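You operate a simulated robot arm through the tools that you are given. There is no shell and no other tool. Be economical: measure what you need, move in short steps, check, and stop when the job is done.

The job below is to be done with a simulated robot arm. You get a single attempt, and the scene is never put back.

JOB
Pull the tub plug and flush all three sample taps.
Fine: plug on the draining board first; run each tap a few seconds.

It is judged by the outcome, as a careful person would: the job done as asked, and still so three seconds after it is handed in. It fails if anything else is knocked over, pushed out of place, dropped, spilled or broken.

ROBOT AND FRAMES
A 7-joint arm with a two-finger parallel gripper, fixed in place. Base frame: the origin is at the foot of the arm, x ahead of it, y to its left, z up; the work surface is at about z = 0.616. Units: m, rad, N and s.
With the tool pointing down near the work surface it reaches from about 0.18 to 0.66 m from the base axis. Its first joint turns from -1.152 to 1.152 rad. Payload 1.57 kg.
The TCP is the grasp point between the finger pads, 0.03 m short of the fingertips. In the tool frame z runs along the fingers and y along their closing line. The gripper opens to 0.11 m. The fingers are 0.024 m wide and 0.012 m thick; the gripper's body (0.048 by 0.112 m) begins 0.078 m behind the TCP.
Orientation is told as [roll, pitch, yaw] about the base's x, y, z axes, in that order, counted from this pose: with the fingers straight down and closing along the base's y, the tool's x points along the base's -x, its y along +y and its z along -z.

CONTROLS
- The arm moves only by the tool jog_arm. Its arguments are lists of equal length, an entry for each row: "offset": the shift along the base's x, y, z in m, a list of three; "rotation": the turn, a rotation vector about the base's x, y, z in rad, a list of three; "gripper": the closure in counts, from 0 (fully open) to 255 (shut). In form: {"offset": [[tx, ty, tz], ...], "rotation": [[wx, wy, wz], ...], "gripper": [gripper, ...]}. A call has 1 to 12 rows; each row is the pose to reach, as a shift and turn from the pose commanded when the call began. A row lasts 0.2 s, in which the tool goes at most 0.05 m and 0.15 rad; a call with a longer step from one row to the next is refused whole, and so is a gripper value outside its range. A pose out of reach is approached as far as the arm can. The call stops where the force on the tool passes 40 N (or 10 N more than at its start, if that is more) or the arm is blocked; 0.2 s more then pass. Each finger travels about 0.108 m/s and halts on what it meets, pressing with about 35 N; the grip force reading is that of the motor and also rises with nothing between the fingers. The clock runs only during rows and for 0.2 s after the last one: add rows that repeat a pose to give the fingers time. The reply holds the time, the measured pose of the TCP, the force on the tool along the base axes, the opening and the grip force, in the units named above and with some noise, with the torque about the TCP (base axes, N m) and any sound that the robot's microphone picked up.
- Cameras (640 x 400 px; columns grow to the right, rows downward): "scene" is fixed at [0.1661, -0.4019, 1.3907]; the picture's right is [0.72, -0.69, 0.00], its down [-0.49, -0.50, -0.72] and it looks along [0.50, 0.51, -0.70] (base axes); focal length 214 px, centre (320, 200). "wrist" rides on the gripper at [0.07, 0.016, -0.141] in the tool frame; the picture's right is [-0.23, 0.97, 0.00], its down [-0.86, -0.20, -0.48] and it looks along [-0.47, -0.11, 0.88] (tool axes); focal length 222 px, centre (320, 200). There is no depth. A picture from a camera that has moved, and an enlarged one, comes with that camera's place and axes in the base frame and with its lens.
- get_image(camera): a new picture of that camera. No time passes.
- inspect(camera, box): a new picture of the part [left, top, right, bottom] of that camera's present view, enlarged. No time passes.
- finish_job(): hands the job in; it is judged then, once.

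Work in short steps. Places have to be worked out from the pictures, the camera data and where the tool is seen: move nearer, look again, correct. Check each grasp and each placing, and mend what went wrong. You have 120 turns and 64 pictures in all, those below and enlarged ones among them. Open the gripper and draw the arm clear of the work before you hand the job in, unless the task says otherwise; then end with one line.

The tools are called after ">>>" by a JSON object that holds its "fn" and its "kwargs". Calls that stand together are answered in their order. jog_arm: Moves the arm, as the interface text tells. Its arguments: {"type":"object","properties":{"offset":{"type":"array","items":{"type":"array","items":{"type":"number"}}},"rotation":{"type":"array","items":{"type":"array","items":{"type":"number"}}},"gripper":{"type":"array","items":{"type":"number"}}},"required":["offset","rotation","gripper"]} The other tools are called the same way: get_image (camera) takes a picture; inspect (camera, box) takes an enlarged picture of a part of a camera's view; finish_job () hands the job in.

At the start:

```text
time_s: 0.0
ee_pos: [0.3554, 0.0575, 1.335]
ee_rot: [0.0, 0.0, 0.0]
ft_force: [0.5, 0.1, 0.1]
ft_torque: [-0.01, -0.01, 0.02]
width: 0.1099
grip_force: 0.0
```

scene: 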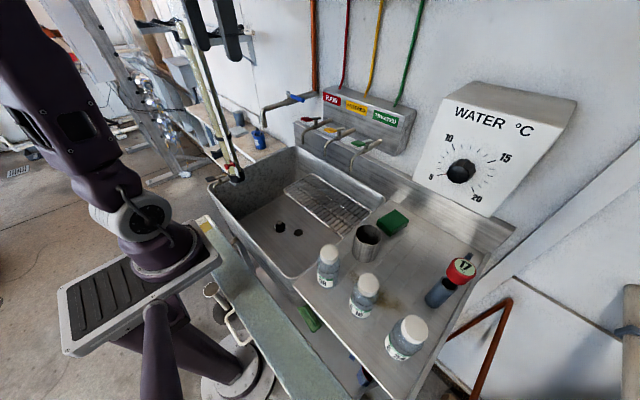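
wrist: 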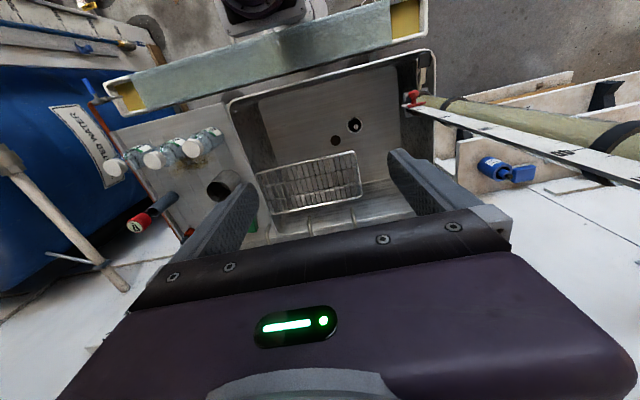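

The scene shows a tub with a plug and a drain on its floor, three taps labelled on a manifold, and bottles on the draining board. I'll enlarge these areas first.

>>> {"fn": "inspect", "kwargs": {"camera": "scene", "box": [200, 140, 400, 265]}}

>>> {"fn": "inspect", "kwargs": {"camera": "scene", "box": [250, 70, 430, 182]}}

>>> {"fn": "inspect", "kwargs": {"camera": "scene", "box": [290, 190, 500, 321]}}

>>> {"fn": "inspect", "kwargs": {"camera": "wrist", "box": [220, 60, 460, 210]}}

```text
3.20 times, centred on (300, 202) of scene
camera zoom: at [0.1661, -0.4019, 1.3907], right [0.72, -0.69, 0.0], down [-0.49, -0.5, -0.72], along [0.5, 0.51, -0.7], focal length 686 px, centre (384, 192)
```

zoom: 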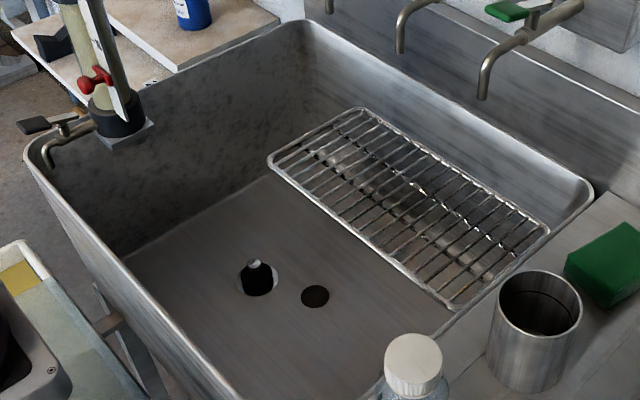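

```text
3.56 times, centred on (340, 126) of scene
camera zoom: at [0.1661, -0.4019, 1.3907], right [0.72, -0.69, 0.0], down [-0.49, -0.5, -0.72], along [0.5, 0.51, -0.7], focal length 763 px, centre (249, 463)
```

zoom: 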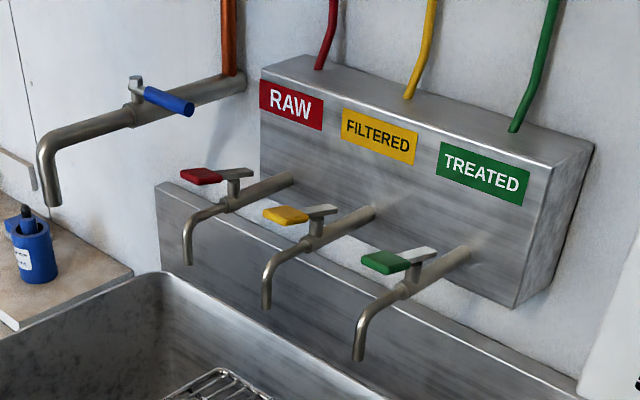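

```text
3.05 times, centred on (395, 256) of scene
camera zoom: at [0.1661, -0.4019, 1.3907], right [0.72, -0.69, 0.0], down [-0.49, -0.5, -0.72], along [0.5, 0.51, -0.7], focal length 654 px, centre (91, 31)
```

zoom: 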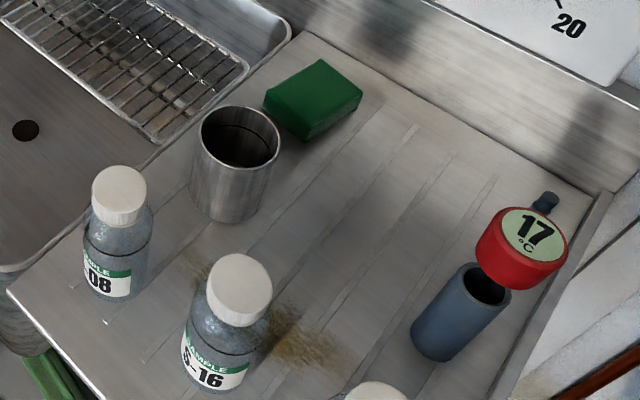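

```text
2.67 times, centred on (340, 135) of wrist
camera zoom: at [0.2878, 0.0737, 1.4767], right [0.23, 0.97, 0.0], down [0.86, -0.2, 0.48], along [0.47, -0.11, -0.88], focal length 592 px, centre (267, 373)
```

zoom: 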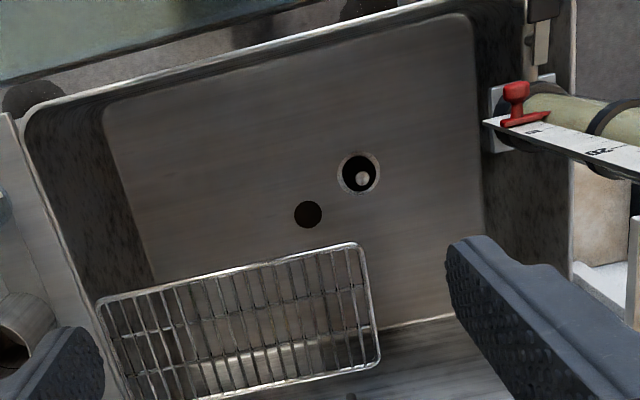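

The plug, a knob seated in a ring, triangulates to about (0.467, 0.163, 0.62). A vertical graduated pole stands near (0.37, 0.25), so I'll stay clear of it. I'll come down with a slight forward tilt to see the tub and taps closer.

>>> {"fn": "jog_arm", "kwargs": {"offset": [[0, 0, -0.04], [0, 0.0, -0.08], [0, 0.0, -0.12], [0, 0, -0.16], [0, 0, -0.2], [0, 0, -0.2]], "rotation": [[0, -0.1, 0], [0, -0.2, 0], [0, -0.3, 0], [0, -0.4, 0], [0, -0.5, 0], [0, -0.6, 0]], "gripper": [0, 0, 0, 0, 0, 0]}}

>>> {"fn": "get_image", "kwargs": {"camera": "wrist"}}

>>> {"fn": "get_image", "kwargs": {"camera": "scene"}}

```text
time_s: 1.4
ee_pos: [0.3575, 0.0577, 1.1339]
ee_rot: [-0.001, -0.599, -0.001]
ft_force: [0.1, 0.5, -0.3]
ft_torque: [0.0, 0.0, -0.01]
width: 0.11
grip_force: 0.0
```

```text
57 pictures are left
camera wrist: at [0.2214, 0.0732, 1.2118], right [0.19, 0.97, 0.13], down [0.44, -0.2, 0.88], along [0.88, -0.11, -0.46], focal length 222 px, centre (320, 200)
```

wrist: 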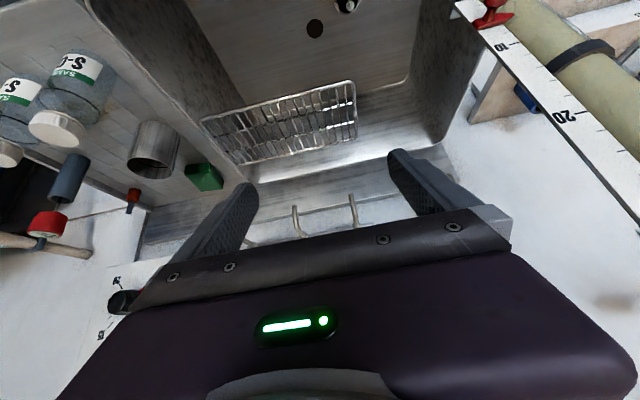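

```text
56 pictures are left
```

scene: 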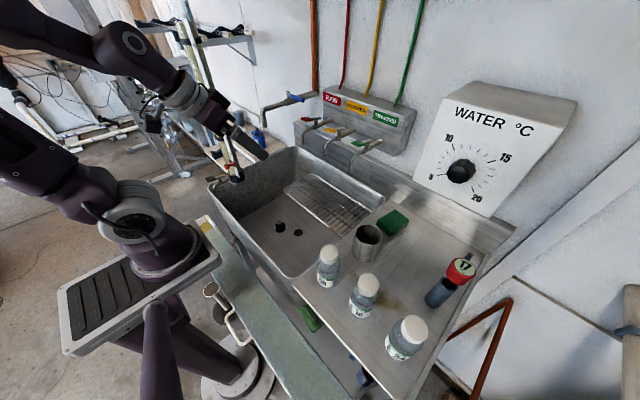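

The hand hides the taps from this angle. I'll tilt the tool further forward so that they come into the upper part of the wrist view.

>>> {"fn": "jog_arm", "kwargs": {"offset": [[0, 0, 0.02], [0, 0.0, 0.04], [0, 0.0, 0.06], [0, 0, 0.08]], "rotation": [[0, -0.14, 0], [0, -0.28, 0], [0, -0.42, 0], [0, -0.5, 0]], "gripper": [0, 0, 0, 0]}}

>>> {"fn": "get_image", "kwargs": {"camera": "wrist"}}

```text
time_s: 2.4
ee_pos: [0.3557, 0.0571, 1.2155]
ee_rot: [0.001, -1.104, 0.0]
ft_force: [-0.7, -0.3, 0.0]
ft_torque: [0.03, 0.0, 0.0]
width: 0.1102
grip_force: 0.1
```

```text
55 pictures are left
camera wrist: at [0.1999, 0.0733, 1.2174], right [0.1, 0.97, 0.2], down [-0.04, -0.2, 0.98], along [0.99, -0.11, 0.02], focal length 222 px, centre (320, 200)
```

wrist: 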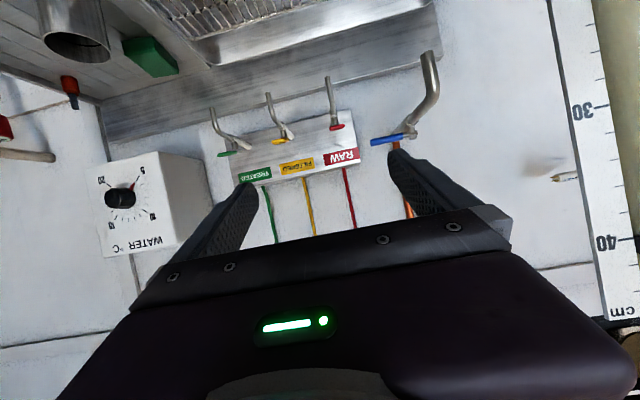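

>>> {"fn": "inspect", "kwargs": {"camera": "wrist", "box": [190, 40, 450, 202]}}

```text
2.46 times, centred on (320, 121) of wrist
camera zoom: at [0.1999, 0.0733, 1.2174], right [0.1, 0.97, 0.2], down [-0.04, -0.2, 0.98], along [0.99, -0.11, 0.02], focal length 547 px, centre (320, 394)
```

zoom: 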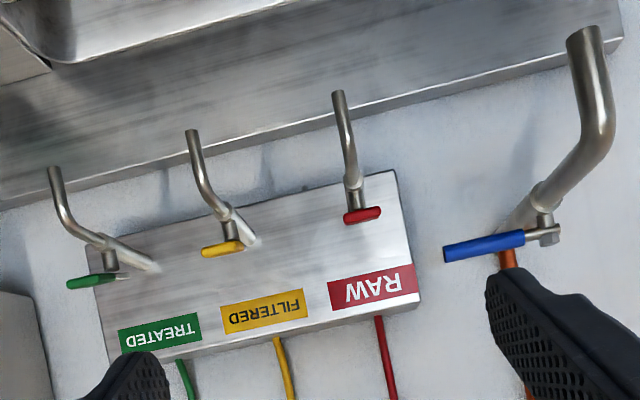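

Both views triangulate well. The lever pads sit near x 0.55–0.59, z about 1.11–1.12, pointing towards the robot and slightly up, with the blue spout tip near (0.514, 0.218, 1.06). The plug has to come out first, so I'll bring the tool back to near vertical above it for a closer look.

>>> {"fn": "jog_arm", "kwargs": {"offset": [[0, 0, -0.02], [0.01, 0.01, -0.05], [0.02, 0.03, -0.09], [0.03, 0.04, -0.13], [0.04, 0.05, -0.17], [0.05, 0.06, -0.21], [0.06, 0.07, -0.25], [0.07, 0.08, -0.29]], "rotation": [[0, 0.14, 0], [0, 0.28, 0], [0, 0.42, 0], [0, 0.56, 0], [0, 0.7, 0], [0, 0.8, 0], [0, 0.9, 0], [0, 0.9, 0]], "gripper": [0, 0, 0, 0, 0, 0, 0, 0]}}

>>> {"fn": "get_image", "kwargs": {"camera": "wrist"}}

>>> {"fn": "get_image", "kwargs": {"camera": "scene"}}

```text
time_s: 4.2
ee_pos: [0.4255, 0.1384, 0.9248]
ee_rot: [0.001, -0.197, -0.002]
ft_force: [0.0, 0.4, -0.5]
ft_torque: [-0.03, -0.01, -0.01]
width: 0.1097
grip_force: 0.2
out of reach, approached as far as the arm can: row 5, 6
```

```text
53 pictures are left
camera wrist: at [0.3303, 0.1541, 1.0503], right [0.22, 0.97, 0.04], down [0.74, -0.2, 0.64], along [0.63, -0.11, -0.77], focal length 222 px, centre (320, 200)
```

wrist: 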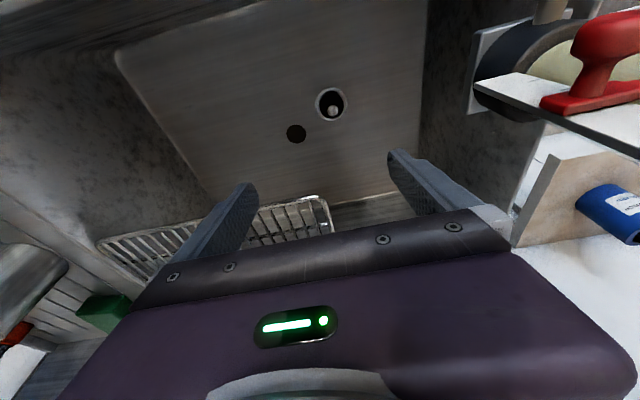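

```text
52 pictures are left
```

scene: 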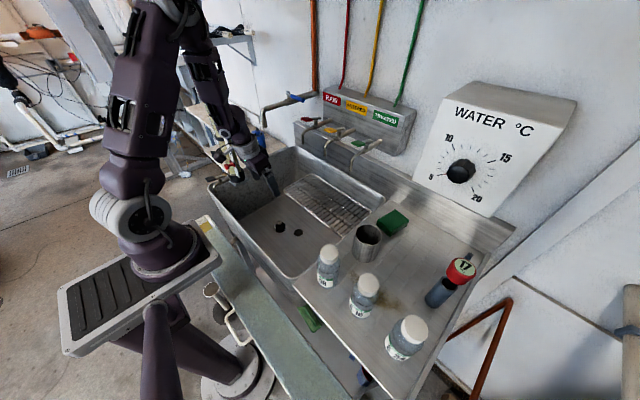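

The plug is now clearer. I'll enlarge it to refine its position and see its shape.

>>> {"fn": "inspect", "kwargs": {"camera": "wrist", "box": [270, 70, 390, 145]}}

>>> {"fn": "inspect", "kwargs": {"camera": "scene", "box": [250, 205, 322, 250]}}

```text
5.33 times, centred on (330, 108) of wrist
camera zoom: at [0.3303, 0.1541, 1.0503], right [0.22, 0.97, 0.04], down [0.74, -0.2, 0.64], along [0.63, -0.11, -0.77], focal length 1185 px, centre (267, 693)
```

zoom: 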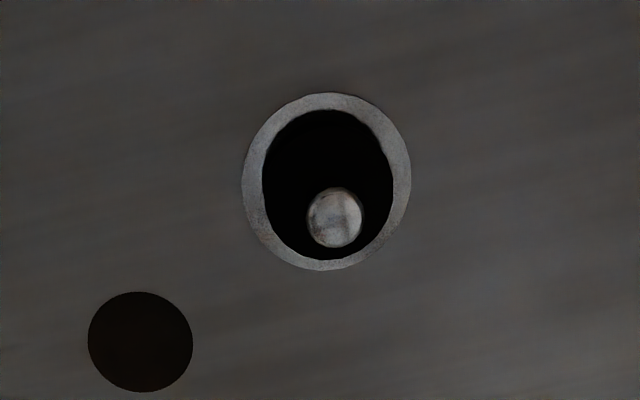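

```text
8.89 times, centred on (286, 228) of scene
camera zoom: at [0.1661, -0.4019, 1.3907], right [0.72, -0.69, 0.0], down [-0.49, -0.5, -0.72], along [0.5, 0.51, -0.7], focal length 1906 px, centre (622, -44)
```

zoom: 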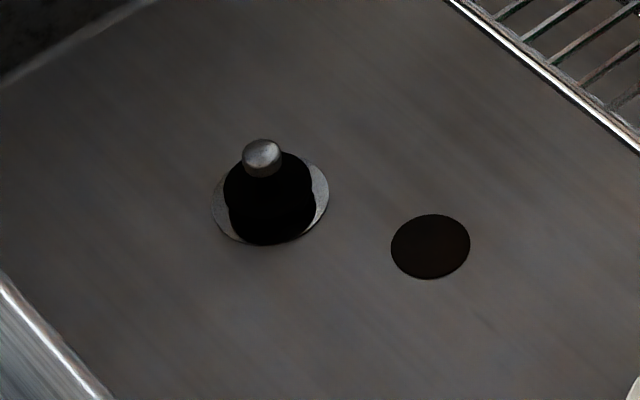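

The knob centre is at (0.467, 0.164, 0.644) and its diameter is about 19 mm. It sits on a black body about 47 mm wide, and the tub floor is at about 0.607. I'll descend over it with the fingers partly closed.

>>> {"fn": "jog_arm", "kwargs": {"offset": [[0.02, 0.013, -0.03], [0.037, 0.0265, -0.06], [0.039, 0.0265, -0.105], [0.039, 0.0265, -0.15], [0.039, 0.0265, -0.19], [0.039, 0.0265, -0.22]], "rotation": [[0, 0, 0], [0, 0, 0], [0, 0, 0], [0, 0, 0], [0, 0, 0], [0, 0, 0]], "gripper": [60, 70, 70, 70, 70, 70]}}

>>> {"fn": "get_image", "kwargs": {"camera": "wrist"}}

>>> {"fn": "get_image", "kwargs": {"camera": "scene"}}

```text
time_s: 5.6
ee_pos: [0.4679, 0.1667, 0.7055]
ee_rot: [0.0, -0.201, 0.001]
ft_force: [-0.4, -0.3, 0.0]
ft_torque: [-0.03, 0.02, 0.0]
width: 0.0798
grip_force: 0.1
```

```text
49 pictures are left
camera wrist: at [0.372, 0.181, 0.8311], right [0.22, 0.97, 0.05], down [0.74, -0.2, 0.64], along [0.63, -0.11, -0.77], focal length 222 px, centre (320, 200)
```

wrist: 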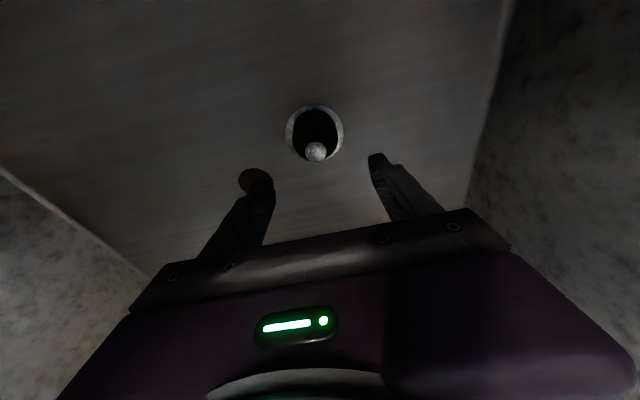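

```text
48 pictures are left
```

scene: 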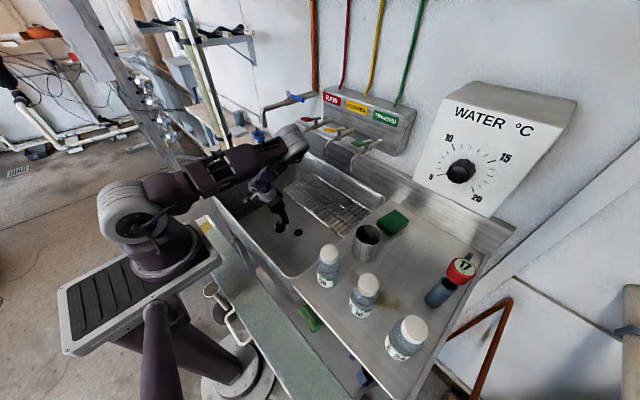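

The arm's wrist joint now appears near the red tap in the scene view. I'll check that clearance before going lower.

>>> {"fn": "inspect", "kwargs": {"camera": "scene", "box": [160, 80, 400, 230]}}

```text
2.67 times, centred on (280, 155) of scene
camera zoom: at [0.166, -0.4019, 1.3907], right [0.72, -0.69, 0.0], down [-0.49, -0.5, -0.72], along [0.5, 0.51, -0.7], focal length 572 px, centre (427, 320)
```

zoom: 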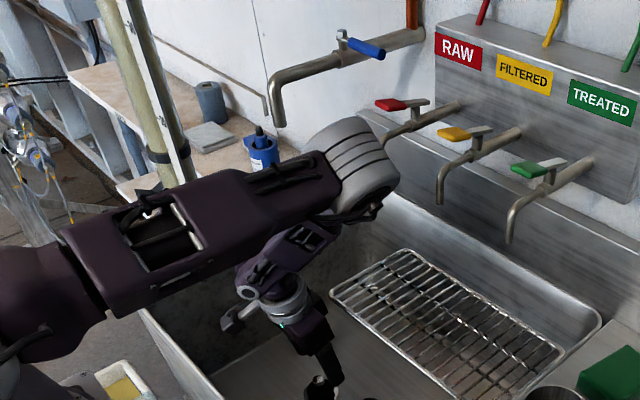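

The elbow housing has swung forward next to the red and blue spouts, which is too close. I'll retrace the same path upward, then lean the tool back towards the base so that the elbow stays high when I descend.

>>> {"fn": "jog_arm", "kwargs": {"offset": [[0, 0, 0.03], [0, 0, 0.07], [0, 0, 0.115], [-0.002, 0, 0.16], [-0.019, -0.0135, 0.19], [-0.039, -0.0265, 0.22]], "rotation": [[0, 0, 0], [0, 0, 0], [0, 0, 0], [0, 0, 0], [0, 0, 0], [0, 0, 0]], "gripper": [70, 70, 70, 70, 70, 70]}}

>>> {"fn": "jog_arm", "kwargs": {"offset": [[0, 0, 0], [0, 0, 0], [0, 0, 0], [0, 0, 0]], "rotation": [[0.034, -0.094, 0], [0.067, -0.19, 0], [0.1, -0.284, 0], [0.134, -0.377, 0]], "gripper": [70, 70, 70, 70]}}

>>> {"fn": "inspect", "kwargs": {"camera": "scene", "box": [80, 0, 400, 200]}}

```text
time_s: 7.0
ee_pos: [0.4249, 0.137, 0.9259]
ee_rot: [0.0, -0.199, 0.0]
ft_force: [0.8, 0.6, 0.1]
ft_torque: [0.03, -0.01, -0.01]
width: 0.08
grip_force: 0.0
```

```text
time_s: 8.0
ee_pos: [0.4653, 0.1503, 0.9249]
ee_rot: [0.156, -0.572, -0.06]
ft_force: [-0.1, 0.3, -0.1]
ft_torque: [-0.04, 0.02, 0.02]
width: 0.0798
grip_force: 0.1
out of reach, approached as far as the arm can: row 2, 3, 4
```

```text
2.00 times, centred on (240, 100) of scene
camera zoom: at [0.166, -0.4019, 1.3907], right [0.72, -0.69, 0.0], down [-0.49, -0.5, -0.72], along [0.5, 0.51, -0.7], focal length 429 px, centre (480, 400)
```

zoom: 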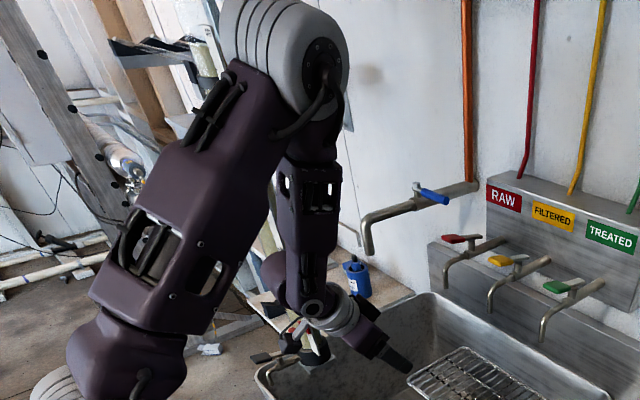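

The elbow is now high and clear of the taps. I'll move over the plug keeping this lean and come down partway, then check the elbow again.

>>> {"fn": "jog_arm", "kwargs": {"offset": [[0.034, 0.0245, -0.02], [0.034, 0.0245, -0.06], [0.034, 0.0245, -0.1], [0.034, 0.0245, -0.14]], "rotation": [[0, 0, 0], [0, 0, 0], [0, 0, 0], [0, 0, 0]], "gripper": [70, 70, 70, 70]}}

>>> {"fn": "get_image", "kwargs": {"camera": "scene"}}

```text
time_s: 8.5
ee_pos: [0.4992, 0.1749, 0.8933]
ee_rot: [0.156, -0.593, -0.053]
ft_force: [-36.1, -11.0, 57.4]
ft_torque: [-3.19, 0.82, -1.84]
width: 0.082
grip_force: 1.4
stopped in row 2: the force on the tool passed its limit at 161 N (the readings are from after the stop); the commanded pose is now the measured one
```

```text
45 pictures are left
```

scene: 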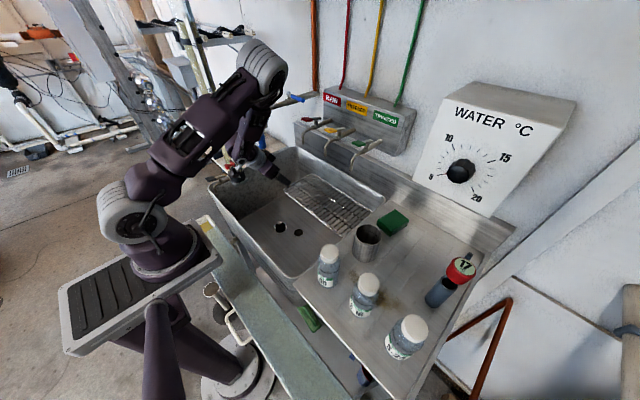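

The tool hit something: the reading is upward and backward. I'll look closely before moving.

>>> {"fn": "inspect", "kwargs": {"camera": "scene", "box": [180, 110, 324, 200]}}

>>> {"fn": "get_image", "kwargs": {"camera": "wrist"}}

```text
4.44 times, centred on (252, 155) of scene
camera zoom: at [0.1642, -0.4024, 1.3908], right [0.72, -0.69, 0.0], down [-0.48, -0.5, -0.72], along [0.5, 0.51, -0.7], focal length 953 px, centre (622, 400)
```

zoom: 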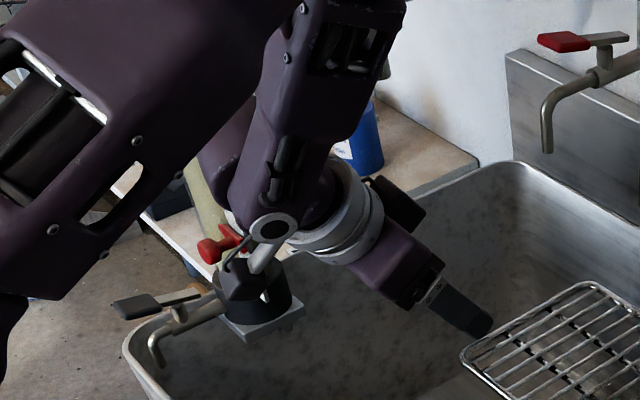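

```text
43 pictures are left
camera wrist: at [0.3629, 0.1764, 0.9725], right [0.15, 0.96, 0.25], down [0.45, -0.3, 0.84], along [0.88, -0.02, -0.47], focal length 222 px, centre (320, 200)
```

wrist: 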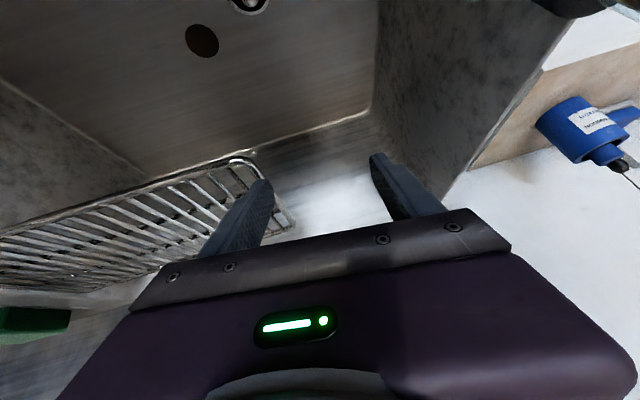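

The wrist is resting against the mount of the sight-tube column at the tub's left rim. I'll back out exactly the way I came in, then return to the more upright tilt, whose path was free of contact.

>>> {"fn": "jog_arm", "kwargs": {"offset": [[-0.01, -0.007, 0.02], [-0.025, -0.018, 0.04], [-0.034, -0.025, 0.06]], "rotation": [[0, 0, 0], [0, 0, 0], [0, 0, 0]], "gripper": [70, 70, 70]}}

>>> {"fn": "inspect", "kwargs": {"camera": "scene", "box": [180, 110, 324, 200]}}

```text
time_s: 9.3
ee_pos: [0.4676, 0.1512, 0.9503]
ee_rot: [0.155, -0.587, -0.056]
ft_force: [0.4, 0.0, -0.8]
ft_torque: [-0.01, 0.01, -0.03]
width: 0.0798
grip_force: 0.0
```

```text
4.44 times, centred on (252, 155) of scene
camera zoom: at [0.166, -0.402, 1.3907], right [0.72, -0.69, 0.0], down [-0.49, -0.5, -0.72], along [0.5, 0.51, -0.7], focal length 953 px, centre (622, 400)
```

zoom: 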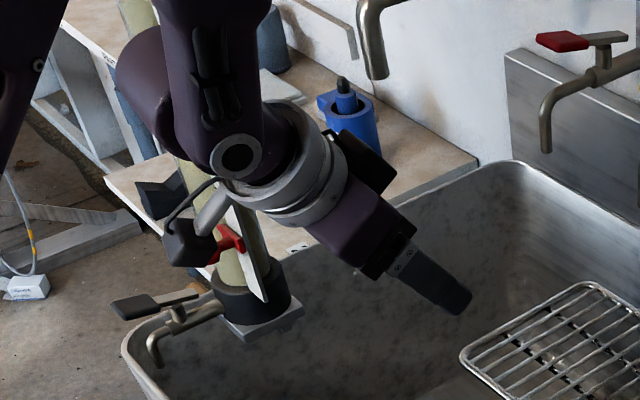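

The column looks intact; it was the wrist camera bracket that touched it. I'll go back to the −0.2 tilt, moving forward and away from the column.

>>> {"fn": "jog_arm", "kwargs": {"offset": [[0, -0.005, 0], [0, -0.005, 0], [0, -0.01, 0], [-0.01, -0.01, 0], [-0.01, -0.01, 0]], "rotation": [[-0.04, 0.1, 0], [-0.08, 0.19, 0.02], [-0.12, 0.284, 0.04], [-0.15, 0.377, 0.05], [-0.15, 0.38, 0.05]], "gripper": [70, 70, 70, 70, 70]}}

```text
time_s: 10.5
ee_pos: [0.4561, 0.1411, 0.9521]
ee_rot: [-0.004, -0.207, 0.062]
ft_force: [0.3, -0.1, -1.0]
ft_torque: [0.01, 0.02, 0.01]
width: 0.0798
grip_force: 0.1
out of reach, approached as far as the arm can: row 4
```

I'm at the safe tilt and clear. I'll descend over the plug in small steps to z ≈ 0.70, as before.

>>> {"fn": "jog_arm", "kwargs": {"offset": [[0.005, 0.013, -0.03], [0.009, 0.022, -0.07], [0.009, 0.022, -0.11], [0.009, 0.022, -0.15], [0.009, 0.022, -0.19], [0.009, 0.022, -0.22], [0.009, 0.022, -0.25]], "rotation": [[0, 0, -0.03], [0, 0, -0.06], [0, 0, -0.06], [0, 0, -0.06], [0, 0, -0.06], [0, 0, -0.06], [0, 0, -0.06]], "gripper": [70, 70, 70, 70, 70, 70, 70]}}

>>> {"fn": "inspect", "kwargs": {"camera": "wrist", "box": [220, 80, 420, 205]}}

>>> {"fn": "inspect", "kwargs": {"camera": "scene", "box": [220, 100, 364, 190]}}

```text
time_s: 11.2
ee_pos: [0.4632, 0.1617, 0.8819]
ee_rot: [-0.005, -0.216, 0.001]
ft_force: [-46.7, 1.6, 70.1]
ft_torque: [-2.78, -0.02, -1.32]
width: 0.0782
grip_force: 0.2
stopped in row 3: the force on the tool passed its limit at 194 N (the readings are from after the stop); the commanded pose is now the measured one
```

```text
3.20 times, centred on (320, 142) of wrist
camera zoom: at [0.3665, 0.1784, 1.0055], right [0.22, 0.97, 0.04], down [0.73, -0.19, 0.65], along [0.64, -0.11, -0.76], focal length 711 px, centre (320, 384)
```

zoom: 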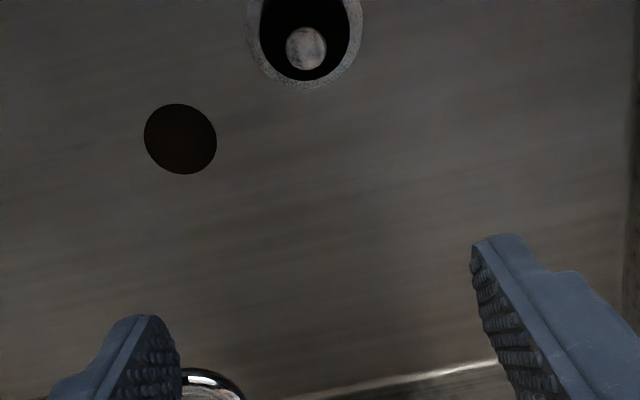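

```text
4.44 times, centred on (292, 145) of scene
camera zoom: at [0.1639, -0.4021, 1.3909], right [0.72, -0.69, 0.0], down [-0.48, -0.5, -0.72], along [0.5, 0.51, -0.7], focal length 953 px, centre (444, 444)
```

zoom: 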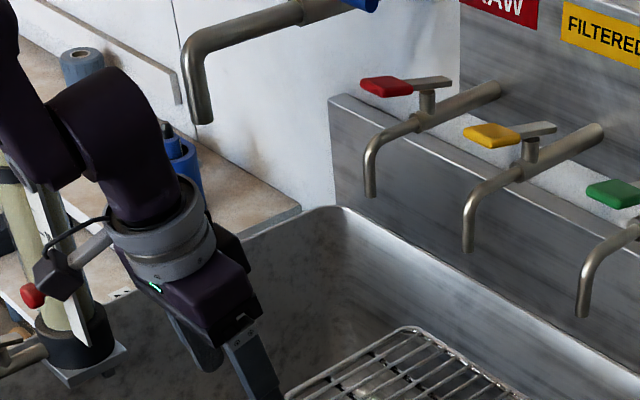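

The camera bracket touched the column again. I'll back straight up, then yaw the tool about 50° so the bracket swings towards −y, away from the column.

>>> {"fn": "jog_arm", "kwargs": {"offset": [[-0.003, -0.003, 0.025], [-0.005, -0.012, 0.05], [-0.005, -0.022, 0.08], [-0.005, -0.03, 0.1]], "rotation": [[0, 0, 0], [0, 0, 0], [0, 0, 0], [0, 0, 0]], "gripper": [70, 70, 70, 70]}}

>>> {"fn": "jog_arm", "kwargs": {"offset": [[0, 0, 0], [0, 0, 0], [0, 0, 0], [0, 0, 0], [0, 0, 0], [0, 0, 0], [0, 0, 0]], "rotation": [[0, 0, 0.14], [0, 0, 0.28], [0, 0, 0.42], [0, 0, 0.56], [0, 0, 0.7], [0, 0, 0.84], [0, 0, 0.9]], "gripper": [70, 70, 70, 70, 70, 70, 70]}}

>>> {"fn": "get_image", "kwargs": {"camera": "scene"}}

```text
time_s: 12.2
ee_pos: [0.4614, 0.1309, 0.9821]
ee_rot: [-0.006, -0.216, 0.004]
ft_force: [0.1, 0.1, -0.5]
ft_torque: [0.0, -0.02, -0.02]
width: 0.0798
grip_force: 0.0
```

```text
time_s: 13.8
ee_pos: [0.4613, 0.1321, 0.9802]
ee_rot: [-0.007, -0.217, 0.905]
ft_force: [0.0, -0.5, -0.1]
ft_torque: [0.03, 0.01, 0.0]
width: 0.08
grip_force: 0.0
```

```text
39 pictures are left
```

scene: 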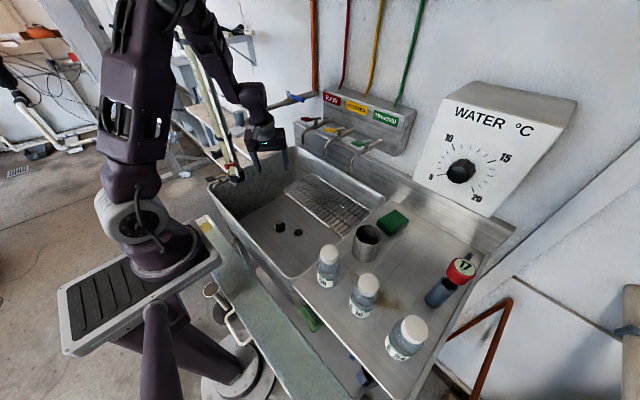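

The bracket is now on the −y side, well clear. I'll shift over the plug and descend to z ≈ 0.78.

>>> {"fn": "jog_arm", "kwargs": {"offset": [[0.003, 0.012, -0.03], [0.004, 0.025, -0.06], [0.004, 0.029, -0.09], [0.004, 0.029, -0.12], [0.004, 0.029, -0.15], [0.004, 0.029, -0.18], [0.004, 0.029, -0.2]], "rotation": [[0, 0, 0], [0, 0, 0], [0, 0, 0], [0, 0, 0], [0, 0, 0], [0, 0, 0], [0, 0, 0]], "gripper": [70, 70, 70, 70, 70, 70, 70]}}

>>> {"fn": "get_image", "kwargs": {"camera": "scene"}}

```text
time_s: 14.7
ee_pos: [0.4661, 0.1585, 0.8865]
ee_rot: [-0.014, -0.22, 0.902]
ft_force: [-11.6, -5.9, 28.9]
ft_torque: [-1.02, -0.44, -0.24]
width: 0.0752
grip_force: 0.1
stopped in row 4: the force on the tool passed its limit at 143 N (the readings are from after the stop); the commanded pose is now the measured one
```

```text
38 pictures are left
```

scene: 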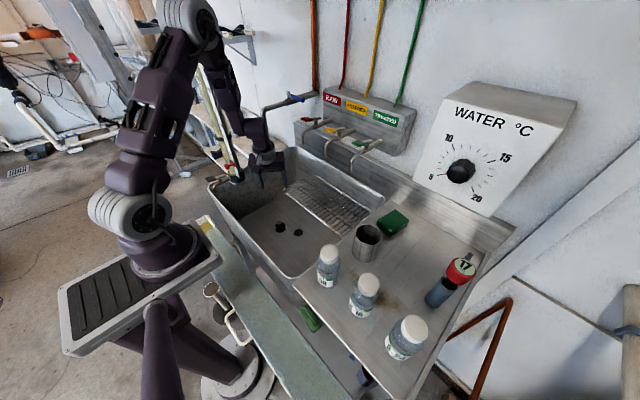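

It's blocked again at nearly the same height, so the bracket may not be the cause. I'll look closely at the contact.

>>> {"fn": "inspect", "kwargs": {"camera": "scene", "box": [180, 60, 324, 190]}}

>>> {"fn": "get_image", "kwargs": {"camera": "wrist"}}

```text
3.08 times, centred on (252, 125) of scene
camera zoom: at [0.1653, -0.4022, 1.3907], right [0.72, -0.69, 0.0], down [-0.49, -0.5, -0.72], along [0.5, 0.51, -0.7], focal length 660 px, centre (529, 431)
```

zoom: 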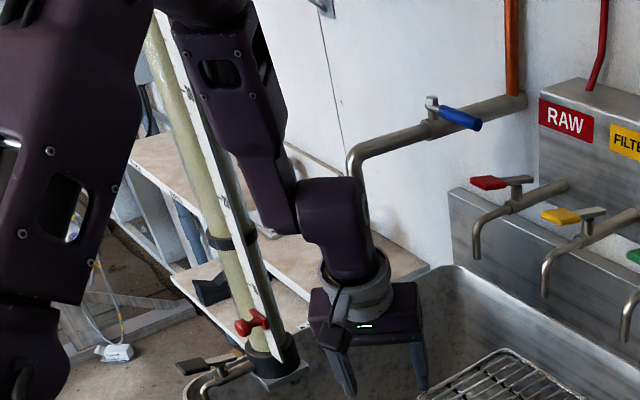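

```text
36 pictures are left
camera wrist: at [0.3926, 0.0925, 1.0102], right [-0.63, 0.78, 0.04], down [0.6, 0.45, 0.66], along [0.49, 0.43, -0.75], focal length 222 px, centre (320, 200)
```

wrist: 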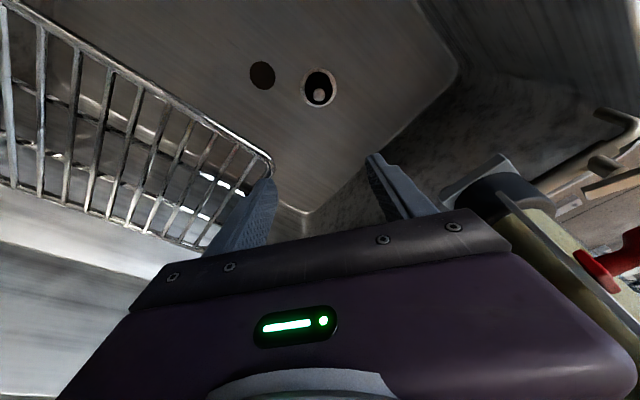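

The torque readings put the contact about 5 cm to the −y side at fingertip height. So the culprit is the wire rack: its near-left corner triangulates to (0.493, 0.124, 0.845). I'll lift off, then check whether the rack has moved.

>>> {"fn": "jog_arm", "kwargs": {"offset": [[-0.005, 0, 0.03], [-0.01, -0.01, 0.06], [-0.01, -0.02, 0.1]], "rotation": [[0, 0, 0], [0, 0, 0], [0, 0, 0]], "gripper": [100, 140, 160]}}

>>> {"fn": "jog_arm", "kwargs": {"offset": [[0, 0, 0], [0, 0, 0], [0, 0, 0], [0, 0, 0], [0, 0, 0], [0, 0, 0], [0, 0, 0]], "rotation": [[0, 0, -0.14], [0, 0, -0.28], [0, 0, -0.42], [0, 0, -0.56], [0, 0, -0.7], [0, 0, -0.84], [0, 0, -0.9]], "gripper": [150, 150, 150, 150, 150, 150, 150]}}

>>> {"fn": "inspect", "kwargs": {"camera": "scene", "box": [200, 140, 400, 265]}}

>>> {"fn": "get_image", "kwargs": {"camera": "wrist"}}

```text
time_s: 15.5
ee_pos: [0.4591, 0.1387, 0.9866]
ee_rot: [-0.012, -0.22, 0.903]
ft_force: [-0.3, -0.2, -0.6]
ft_torque: [0.0, 0.01, -0.02]
width: 0.0408
grip_force: 0.0
```

```text
time_s: 17.1
ee_pos: [0.4578, 0.1398, 0.986]
ee_rot: [-0.013, -0.22, 0.003]
ft_force: [-0.3, -0.4, -0.4]
ft_torque: [0.04, -0.04, -0.03]
width: 0.0452
grip_force: 0.2
```

```text
3.20 times, centred on (300, 202) of scene
camera zoom: at [0.1661, -0.4019, 1.3907], right [0.72, -0.69, 0.0], down [-0.49, -0.5, -0.72], along [0.5, 0.51, -0.7], focal length 686 px, centre (384, 192)
```

zoom: 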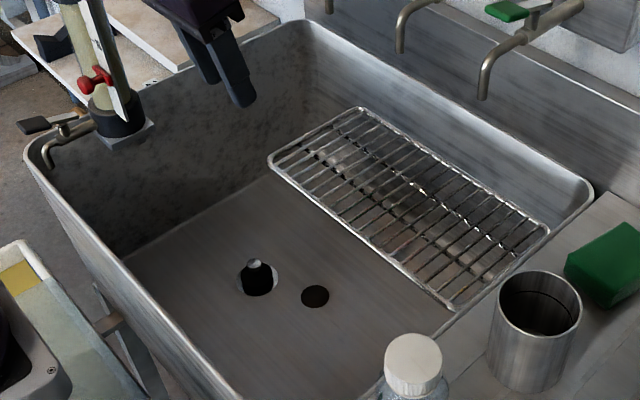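

```text
34 pictures are left
camera wrist: at [0.3601, 0.1573, 1.1092], right [0.22, 0.97, 0.04], down [0.73, -0.19, 0.66], along [0.65, -0.12, -0.75], focal length 222 px, centre (320, 200)
```

wrist: 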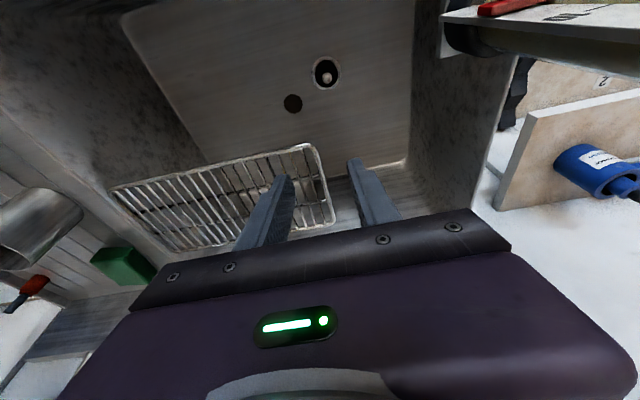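

The rack is unmoved. With the fingers nearly closed at 45 mm, I'll descend nearer the robot than the rack edge and move over the plug only once I'm below rack height.

>>> {"fn": "jog_arm", "kwargs": {"offset": [[-0.012, 0.015, -0.03], [-0.018, 0.027, -0.06], [-0.018, 0.027, -0.1], [-0.018, 0.027, -0.14], [-0.018, 0.027, -0.18], [-0.018, 0.027, -0.22], [-0.01, 0.026, -0.25], [0.0, 0.025, -0.27], [0.006, 0.025, -0.285]], "rotation": [[0, 0, 0], [0, 0, 0], [0, 0, 0], [0, 0, 0], [0, 0, 0], [0, 0, 0], [0, 0, 0], [0, 0, 0], [0, 0, 0]], "gripper": [150, 150, 150, 150, 150, 150, 150, 150, 150]}}

>>> {"fn": "get_image", "kwargs": {"camera": "wrist"}}

```text
time_s: 19.1
ee_pos: [0.4643, 0.1621, 0.7028]
ee_rot: [-0.011, -0.222, -0.001]
ft_force: [-0.1, 0.2, 0.2]
ft_torque: [-0.01, -0.01, 0.0]
width: 0.0454
grip_force: 0.0
```

```text
33 pictures are left
camera wrist: at [0.3663, 0.1794, 0.8258], right [0.22, 0.97, 0.04], down [0.73, -0.2, 0.66], along [0.65, -0.12, -0.75], focal length 222 px, centre (320, 200)
```

wrist: 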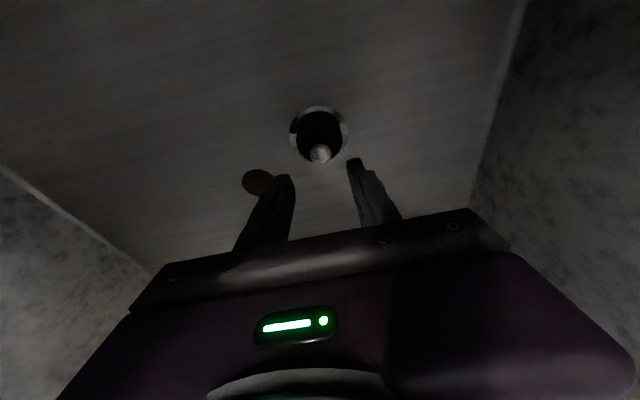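

I'm below rack height with no contact, and the knob lines up at (0.468, 0.163). I'll lower to grasp height and close on it.

>>> {"fn": "jog_arm", "kwargs": {"offset": [[0.001, 0.001, -0.02], [0.002, 0.001, -0.035], [0.002, 0.001, -0.047], [0.002, 0.001, -0.047], [0.002, 0.001, -0.047], [0.002, 0.001, -0.047]], "rotation": [[0, 0, 0], [0, 0, 0], [0, 0, 0], [0, 0, 0], [0, 0, 0], [0, 0, 0]], "gripper": [150, 150, 150, 255, 255, 255]}}

>>> {"fn": "get_image", "kwargs": {"camera": "wrist"}}

```text
time_s: 20.0
ee_pos: [0.471, 0.1642, 0.6584]
ee_rot: [-0.005, -0.227, -0.009]
ft_force: [-0.2, -3.1, 3.3]
ft_torque: [-0.11, 0.03, 0.03]
width: 0.0407
grip_force: 27.0
stopped in row 4: the force on the tool passed its limit at 48 N (the readings are from after the stop); the commanded pose is now the measured one
```

```text
32 pictures are left
camera wrist: at [0.3718, 0.1819, 0.7801], right [0.23, 0.97, 0.05], down [0.72, -0.2, 0.66], along [0.65, -0.12, -0.75], focal length 222 px, centre (320, 200)
```

wrist: 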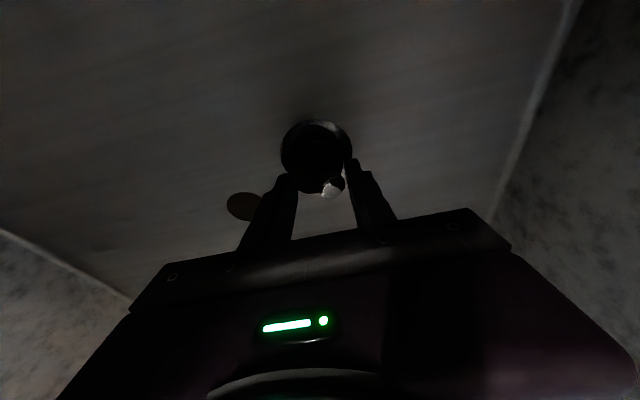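

The fingers stopped at 41 mm, which looks like the black body. I'll check how the plug sits between them.

>>> {"fn": "inspect", "kwargs": {"camera": "wrist", "box": [240, 100, 400, 210]}}

```text
3.64 times, centred on (320, 155) of wrist
camera zoom: at [0.3718, 0.1819, 0.7801], right [0.23, 0.97, 0.05], down [0.72, -0.2, 0.66], along [0.65, -0.12, -0.75], focal length 808 px, centre (320, 364)
```

zoom: 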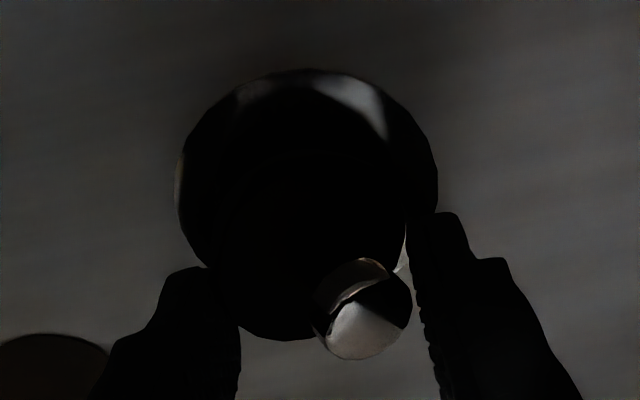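

The tips are on the upper part of the plug, which has tilted slightly. I'll let the grip settle, then try a small slow lift.

>>> {"fn": "jog_arm", "kwargs": {"offset": [[0, 0, 0], [0, 0, 0], [0, 0, 0.006], [0, 0, 0.012], [0, 0, 0.02], [0, 0, 0.03]], "rotation": [[0, 0, 0], [0, 0, 0], [0, 0, 0], [0, 0, 0], [0, 0, 0], [0, 0, 0]], "gripper": [255, 255, 255, 255, 255, 255]}}

>>> {"fn": "inspect", "kwargs": {"camera": "wrist", "box": [240, 100, 400, 210]}}

```text
time_s: 21.4
ee_pos: [0.4686, 0.1663, 0.6864]
ee_rot: [-0.005, -0.225, -0.004]
ft_force: [-0.1, -0.3, 0.7]
ft_torque: [-0.02, -0.02, 0.01]
width: 0.0403
grip_force: 34.8
```

```text
3.64 times, centred on (320, 155) of wrist
camera zoom: at [0.3715, 0.1834, 0.8094], right [0.23, 0.97, 0.05], down [0.73, -0.2, 0.66], along [0.65, -0.12, -0.75], focal length 808 px, centre (320, 364)
```

zoom: 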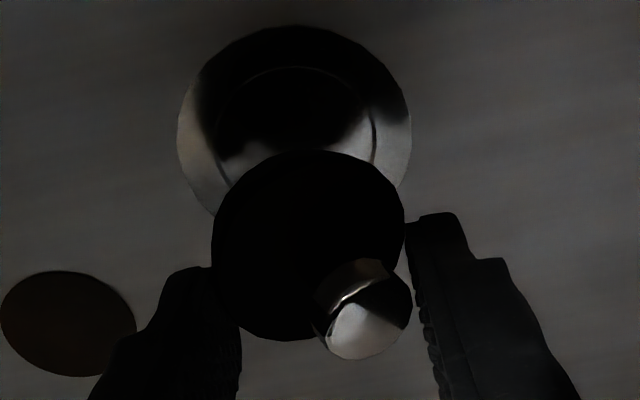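

The plug is out and held, and the drain is open. I'll carry it back up along the rack-free path to z ≈ 1.03.

>>> {"fn": "jog_arm", "kwargs": {"offset": [[-0.01, 0.001, 0.01], [-0.022, 0.002, 0.03], [-0.028, 0.002, 0.065], [-0.028, 0.002, 0.105], [-0.028, 0.002, 0.145], [-0.028, 0.002, 0.185], [-0.028, 0.002, 0.225], [-0.028, -0.01, 0.265], [-0.02, -0.025, 0.3], [-0.02, -0.04, 0.34]], "rotation": [[0, 0, 0], [0, 0, 0], [0, 0, 0], [0, 0, 0], [0, 0, 0], [0, 0, 0], [0, 0, 0], [0, 0, 0], [0, 0, 0], [0, 0, 0]], "gripper": [255, 255, 255, 255, 255, 255, 255, 255, 255, 255]}}

>>> {"fn": "get_image", "kwargs": {"camera": "wrist"}}

>>> {"fn": "get_image", "kwargs": {"camera": "scene"}}

```text
time_s: 23.6
ee_pos: [0.4474, 0.1288, 1.0269]
ee_rot: [-0.005, -0.225, -0.004]
ft_force: [-0.6, 0.0, 0.0]
ft_torque: [0.01, 0.01, -0.02]
width: 0.0406
grip_force: 34.9
```

```text
29 pictures are left
camera wrist: at [0.3499, 0.1452, 1.1488], right [0.23, 0.97, 0.05], down [0.73, -0.2, 0.66], along [0.65, -0.12, -0.75], focal length 222 px, centre (320, 200)
```

wrist: 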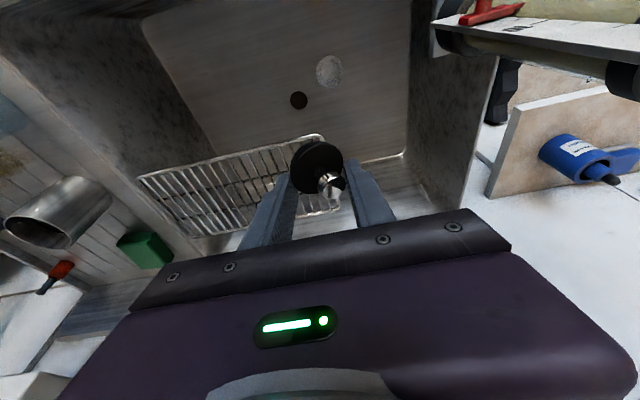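

```text
28 pictures are left
```

scene: 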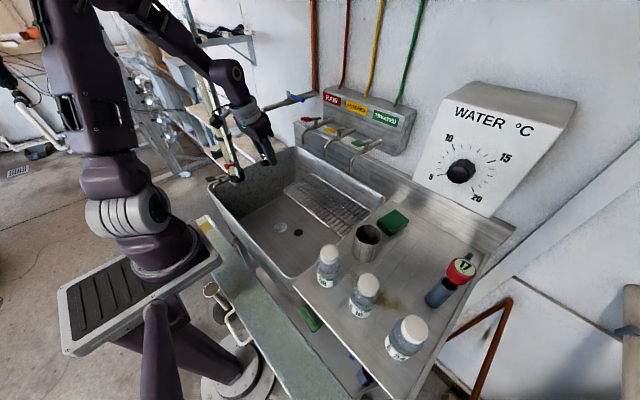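

The plug is securely held clear of the tub. I'll check its tilt in the grip from the scene camera.

>>> {"fn": "inspect", "kwargs": {"camera": "scene", "box": [240, 130, 304, 170]}}

>>> {"fn": "inspect", "kwargs": {"camera": "wrist", "box": [260, 120, 380, 195]}}

```text
10.00 times, centred on (272, 150) of scene
camera zoom: at [0.1661, -0.4019, 1.3907], right [0.72, -0.69, 0.0], down [-0.49, -0.5, -0.72], along [0.5, 0.51, -0.7], focal length 2145 px, centre (800, 700)
```

zoom: 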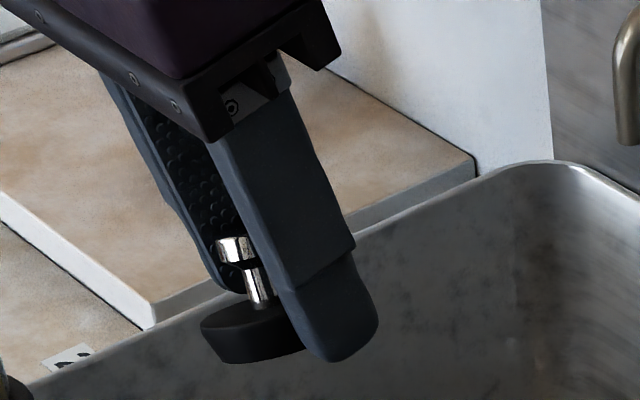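

```text
5.33 times, centred on (320, 158) of wrist
camera zoom: at [0.3499, 0.1452, 1.1488], right [0.23, 0.97, 0.05], down [0.73, -0.2, 0.66], along [0.65, -0.12, -0.75], focal length 1185 px, centre (320, 427)
```

zoom: 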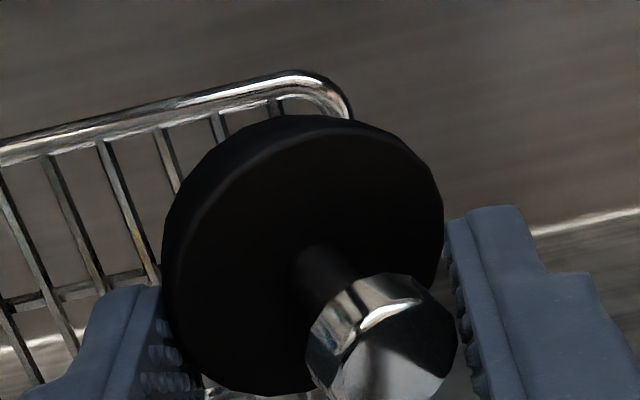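

The disc is held roughly level at the fingertips. I'll carry it sideways at z ≈ 1.06, above the cup and bottles, to the free spot on the draining board near (0.455, −0.385).

>>> {"fn": "jog_arm", "kwargs": {"offset": [[0, -0.03, 0.03], [0, -0.075, 0.03], [0, -0.12, 0.03], [0, -0.165, 0.03], [0, -0.21, 0.03], [0, -0.255, 0.03], [0, -0.3, 0.03], [0.0, -0.345, 0.03], [0, -0.39, 0.03], [0, -0.435, 0.03], [0.003, -0.48, 0.03], [0.006, -0.513, 0.03]], "rotation": [[0, 0, 0], [0, 0, 0], [0, 0, 0], [0, 0, 0], [0, 0, 0], [0, 0, 0], [0, 0, 0], [0, 0, 0], [0, 0, 0], [0, 0, 0], [0, 0, 0], [0, 0, 0]], "gripper": [255, 255, 255, 255, 255, 255, 255, 255, 255, 255, 255, 255]}}

>>> {"fn": "get_image", "kwargs": {"camera": "wrist"}}

>>> {"fn": "get_image", "kwargs": {"camera": "scene"}}

```text
time_s: 26.2
ee_pos: [0.4547, -0.3868, 1.0567]
ee_rot: [-0.005, -0.226, -0.004]
ft_force: [-0.3, -1.5, -0.5]
ft_torque: [-0.01, 0.0, 0.01]
width: 0.0405
grip_force: 34.9
```

```text
25 pictures are left
camera wrist: at [0.3564, -0.3694, 1.1793], right [0.23, 0.97, 0.05], down [0.73, -0.2, 0.66], along [0.65, -0.12, -0.75], focal length 222 px, centre (320, 200)
```

wrist: 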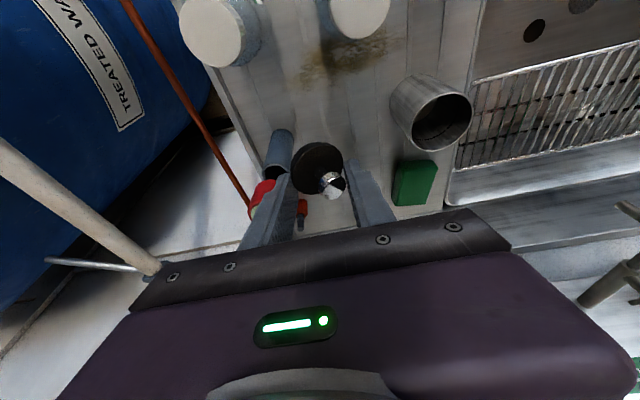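

```text
24 pictures are left
```

scene: 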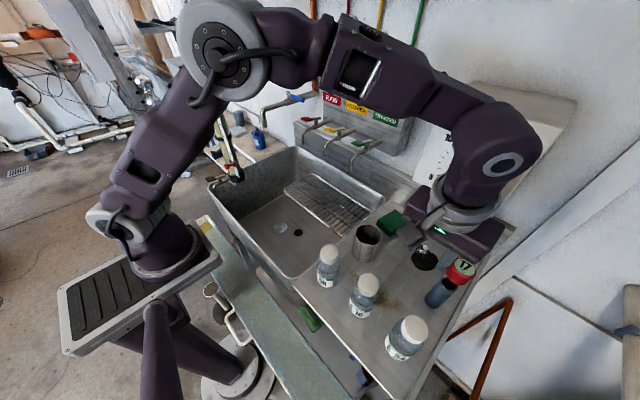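

The spot directly beneath is clear, between the stained area, cup and cylinder. I'll lower to z ≈ 0.925 and check the gap to the board.

>>> {"fn": "jog_arm", "kwargs": {"offset": [[0, 0.004, -0.04], [0, 0.007, -0.08], [0, 0.007, -0.11], [0, 0.007, -0.132]], "rotation": [[0, 0, 0], [0, 0, 0], [0, 0, 0], [0, 0, 0]], "gripper": [255, 255, 255, 255]}}

>>> {"fn": "inspect", "kwargs": {"camera": "scene", "box": [340, 215, 500, 315]}}

>>> {"fn": "get_image", "kwargs": {"camera": "wrist"}}

```text
time_s: 27.2
ee_pos: [0.4534, -0.378, 0.9244]
ee_rot: [-0.004, -0.228, -0.005]
ft_force: [0.3, -0.4, -0.6]
ft_torque: [0.01, 0.01, 0.01]
width: 0.0399
grip_force: 34.7
```

```text
4.00 times, centred on (420, 265) of scene
camera zoom: at [0.1661, -0.4019, 1.3907], right [0.72, -0.69, 0.0], down [-0.49, -0.5, -0.72], along [0.5, 0.51, -0.7], focal length 858 px, centre (-80, -60)
```

zoom: 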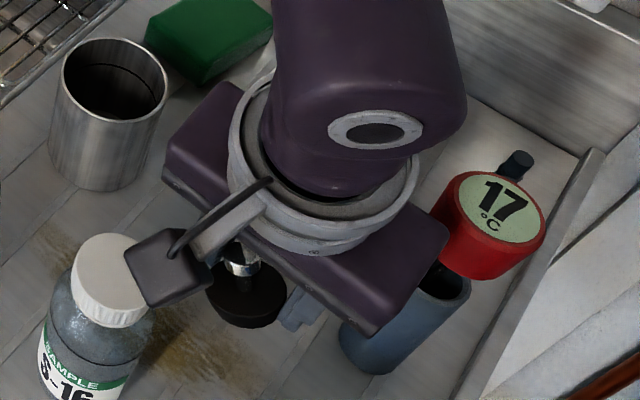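

```text
22 pictures are left
camera wrist: at [0.3555, -0.3613, 1.0466], right [0.23, 0.97, 0.05], down [0.73, -0.2, 0.66], along [0.65, -0.12, -0.75], focal length 222 px, centre (320, 200)
```

wrist: 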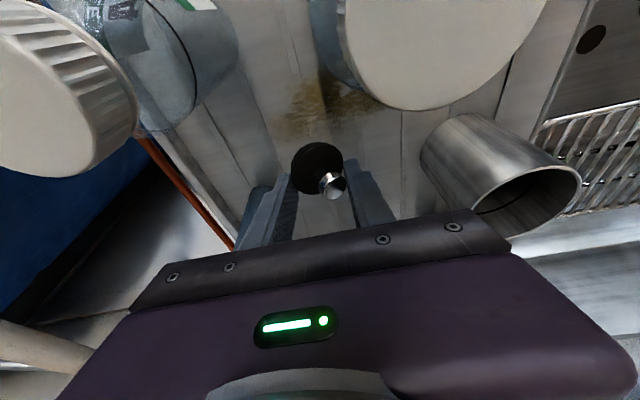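

The camera bracket sits close above the middle bottle's cap. Before lowering further I'll shift the placement a little in +x and −y and straighten the tool slightly to keep the bracket clear, then descend in small steps.

>>> {"fn": "jog_arm", "kwargs": {"offset": [[0.02, -0.01, 0], [0.02, -0.01, -0.01], [0.02, -0.01, -0.018]], "rotation": [[0, 0.08, 0], [0, 0.08, 0], [0, 0.08, 0]], "gripper": [255, 255, 255]}}

>>> {"fn": "inspect", "kwargs": {"camera": "scene", "box": [340, 245, 452, 315]}}

```text
time_s: 28.0
ee_pos: [0.4748, -0.3884, 0.9064]
ee_rot: [-0.004, -0.144, -0.004]
ft_force: [0.6, -1.0, -0.2]
ft_torque: [0.01, 0.02, 0.02]
width: 0.0399
grip_force: 34.3
```

```text
5.71 times, centred on (396, 280) of scene
camera zoom: at [0.1661, -0.4019, 1.3907], right [0.72, -0.69, 0.0], down [-0.49, -0.5, -0.72], along [0.5, 0.51, -0.7], focal length 1226 px, centre (-114, -257)
```

zoom: 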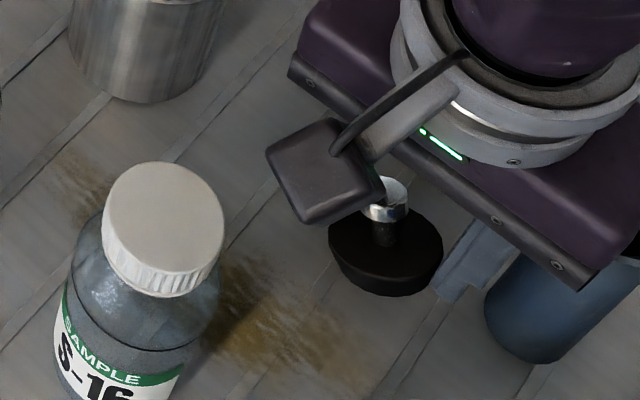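

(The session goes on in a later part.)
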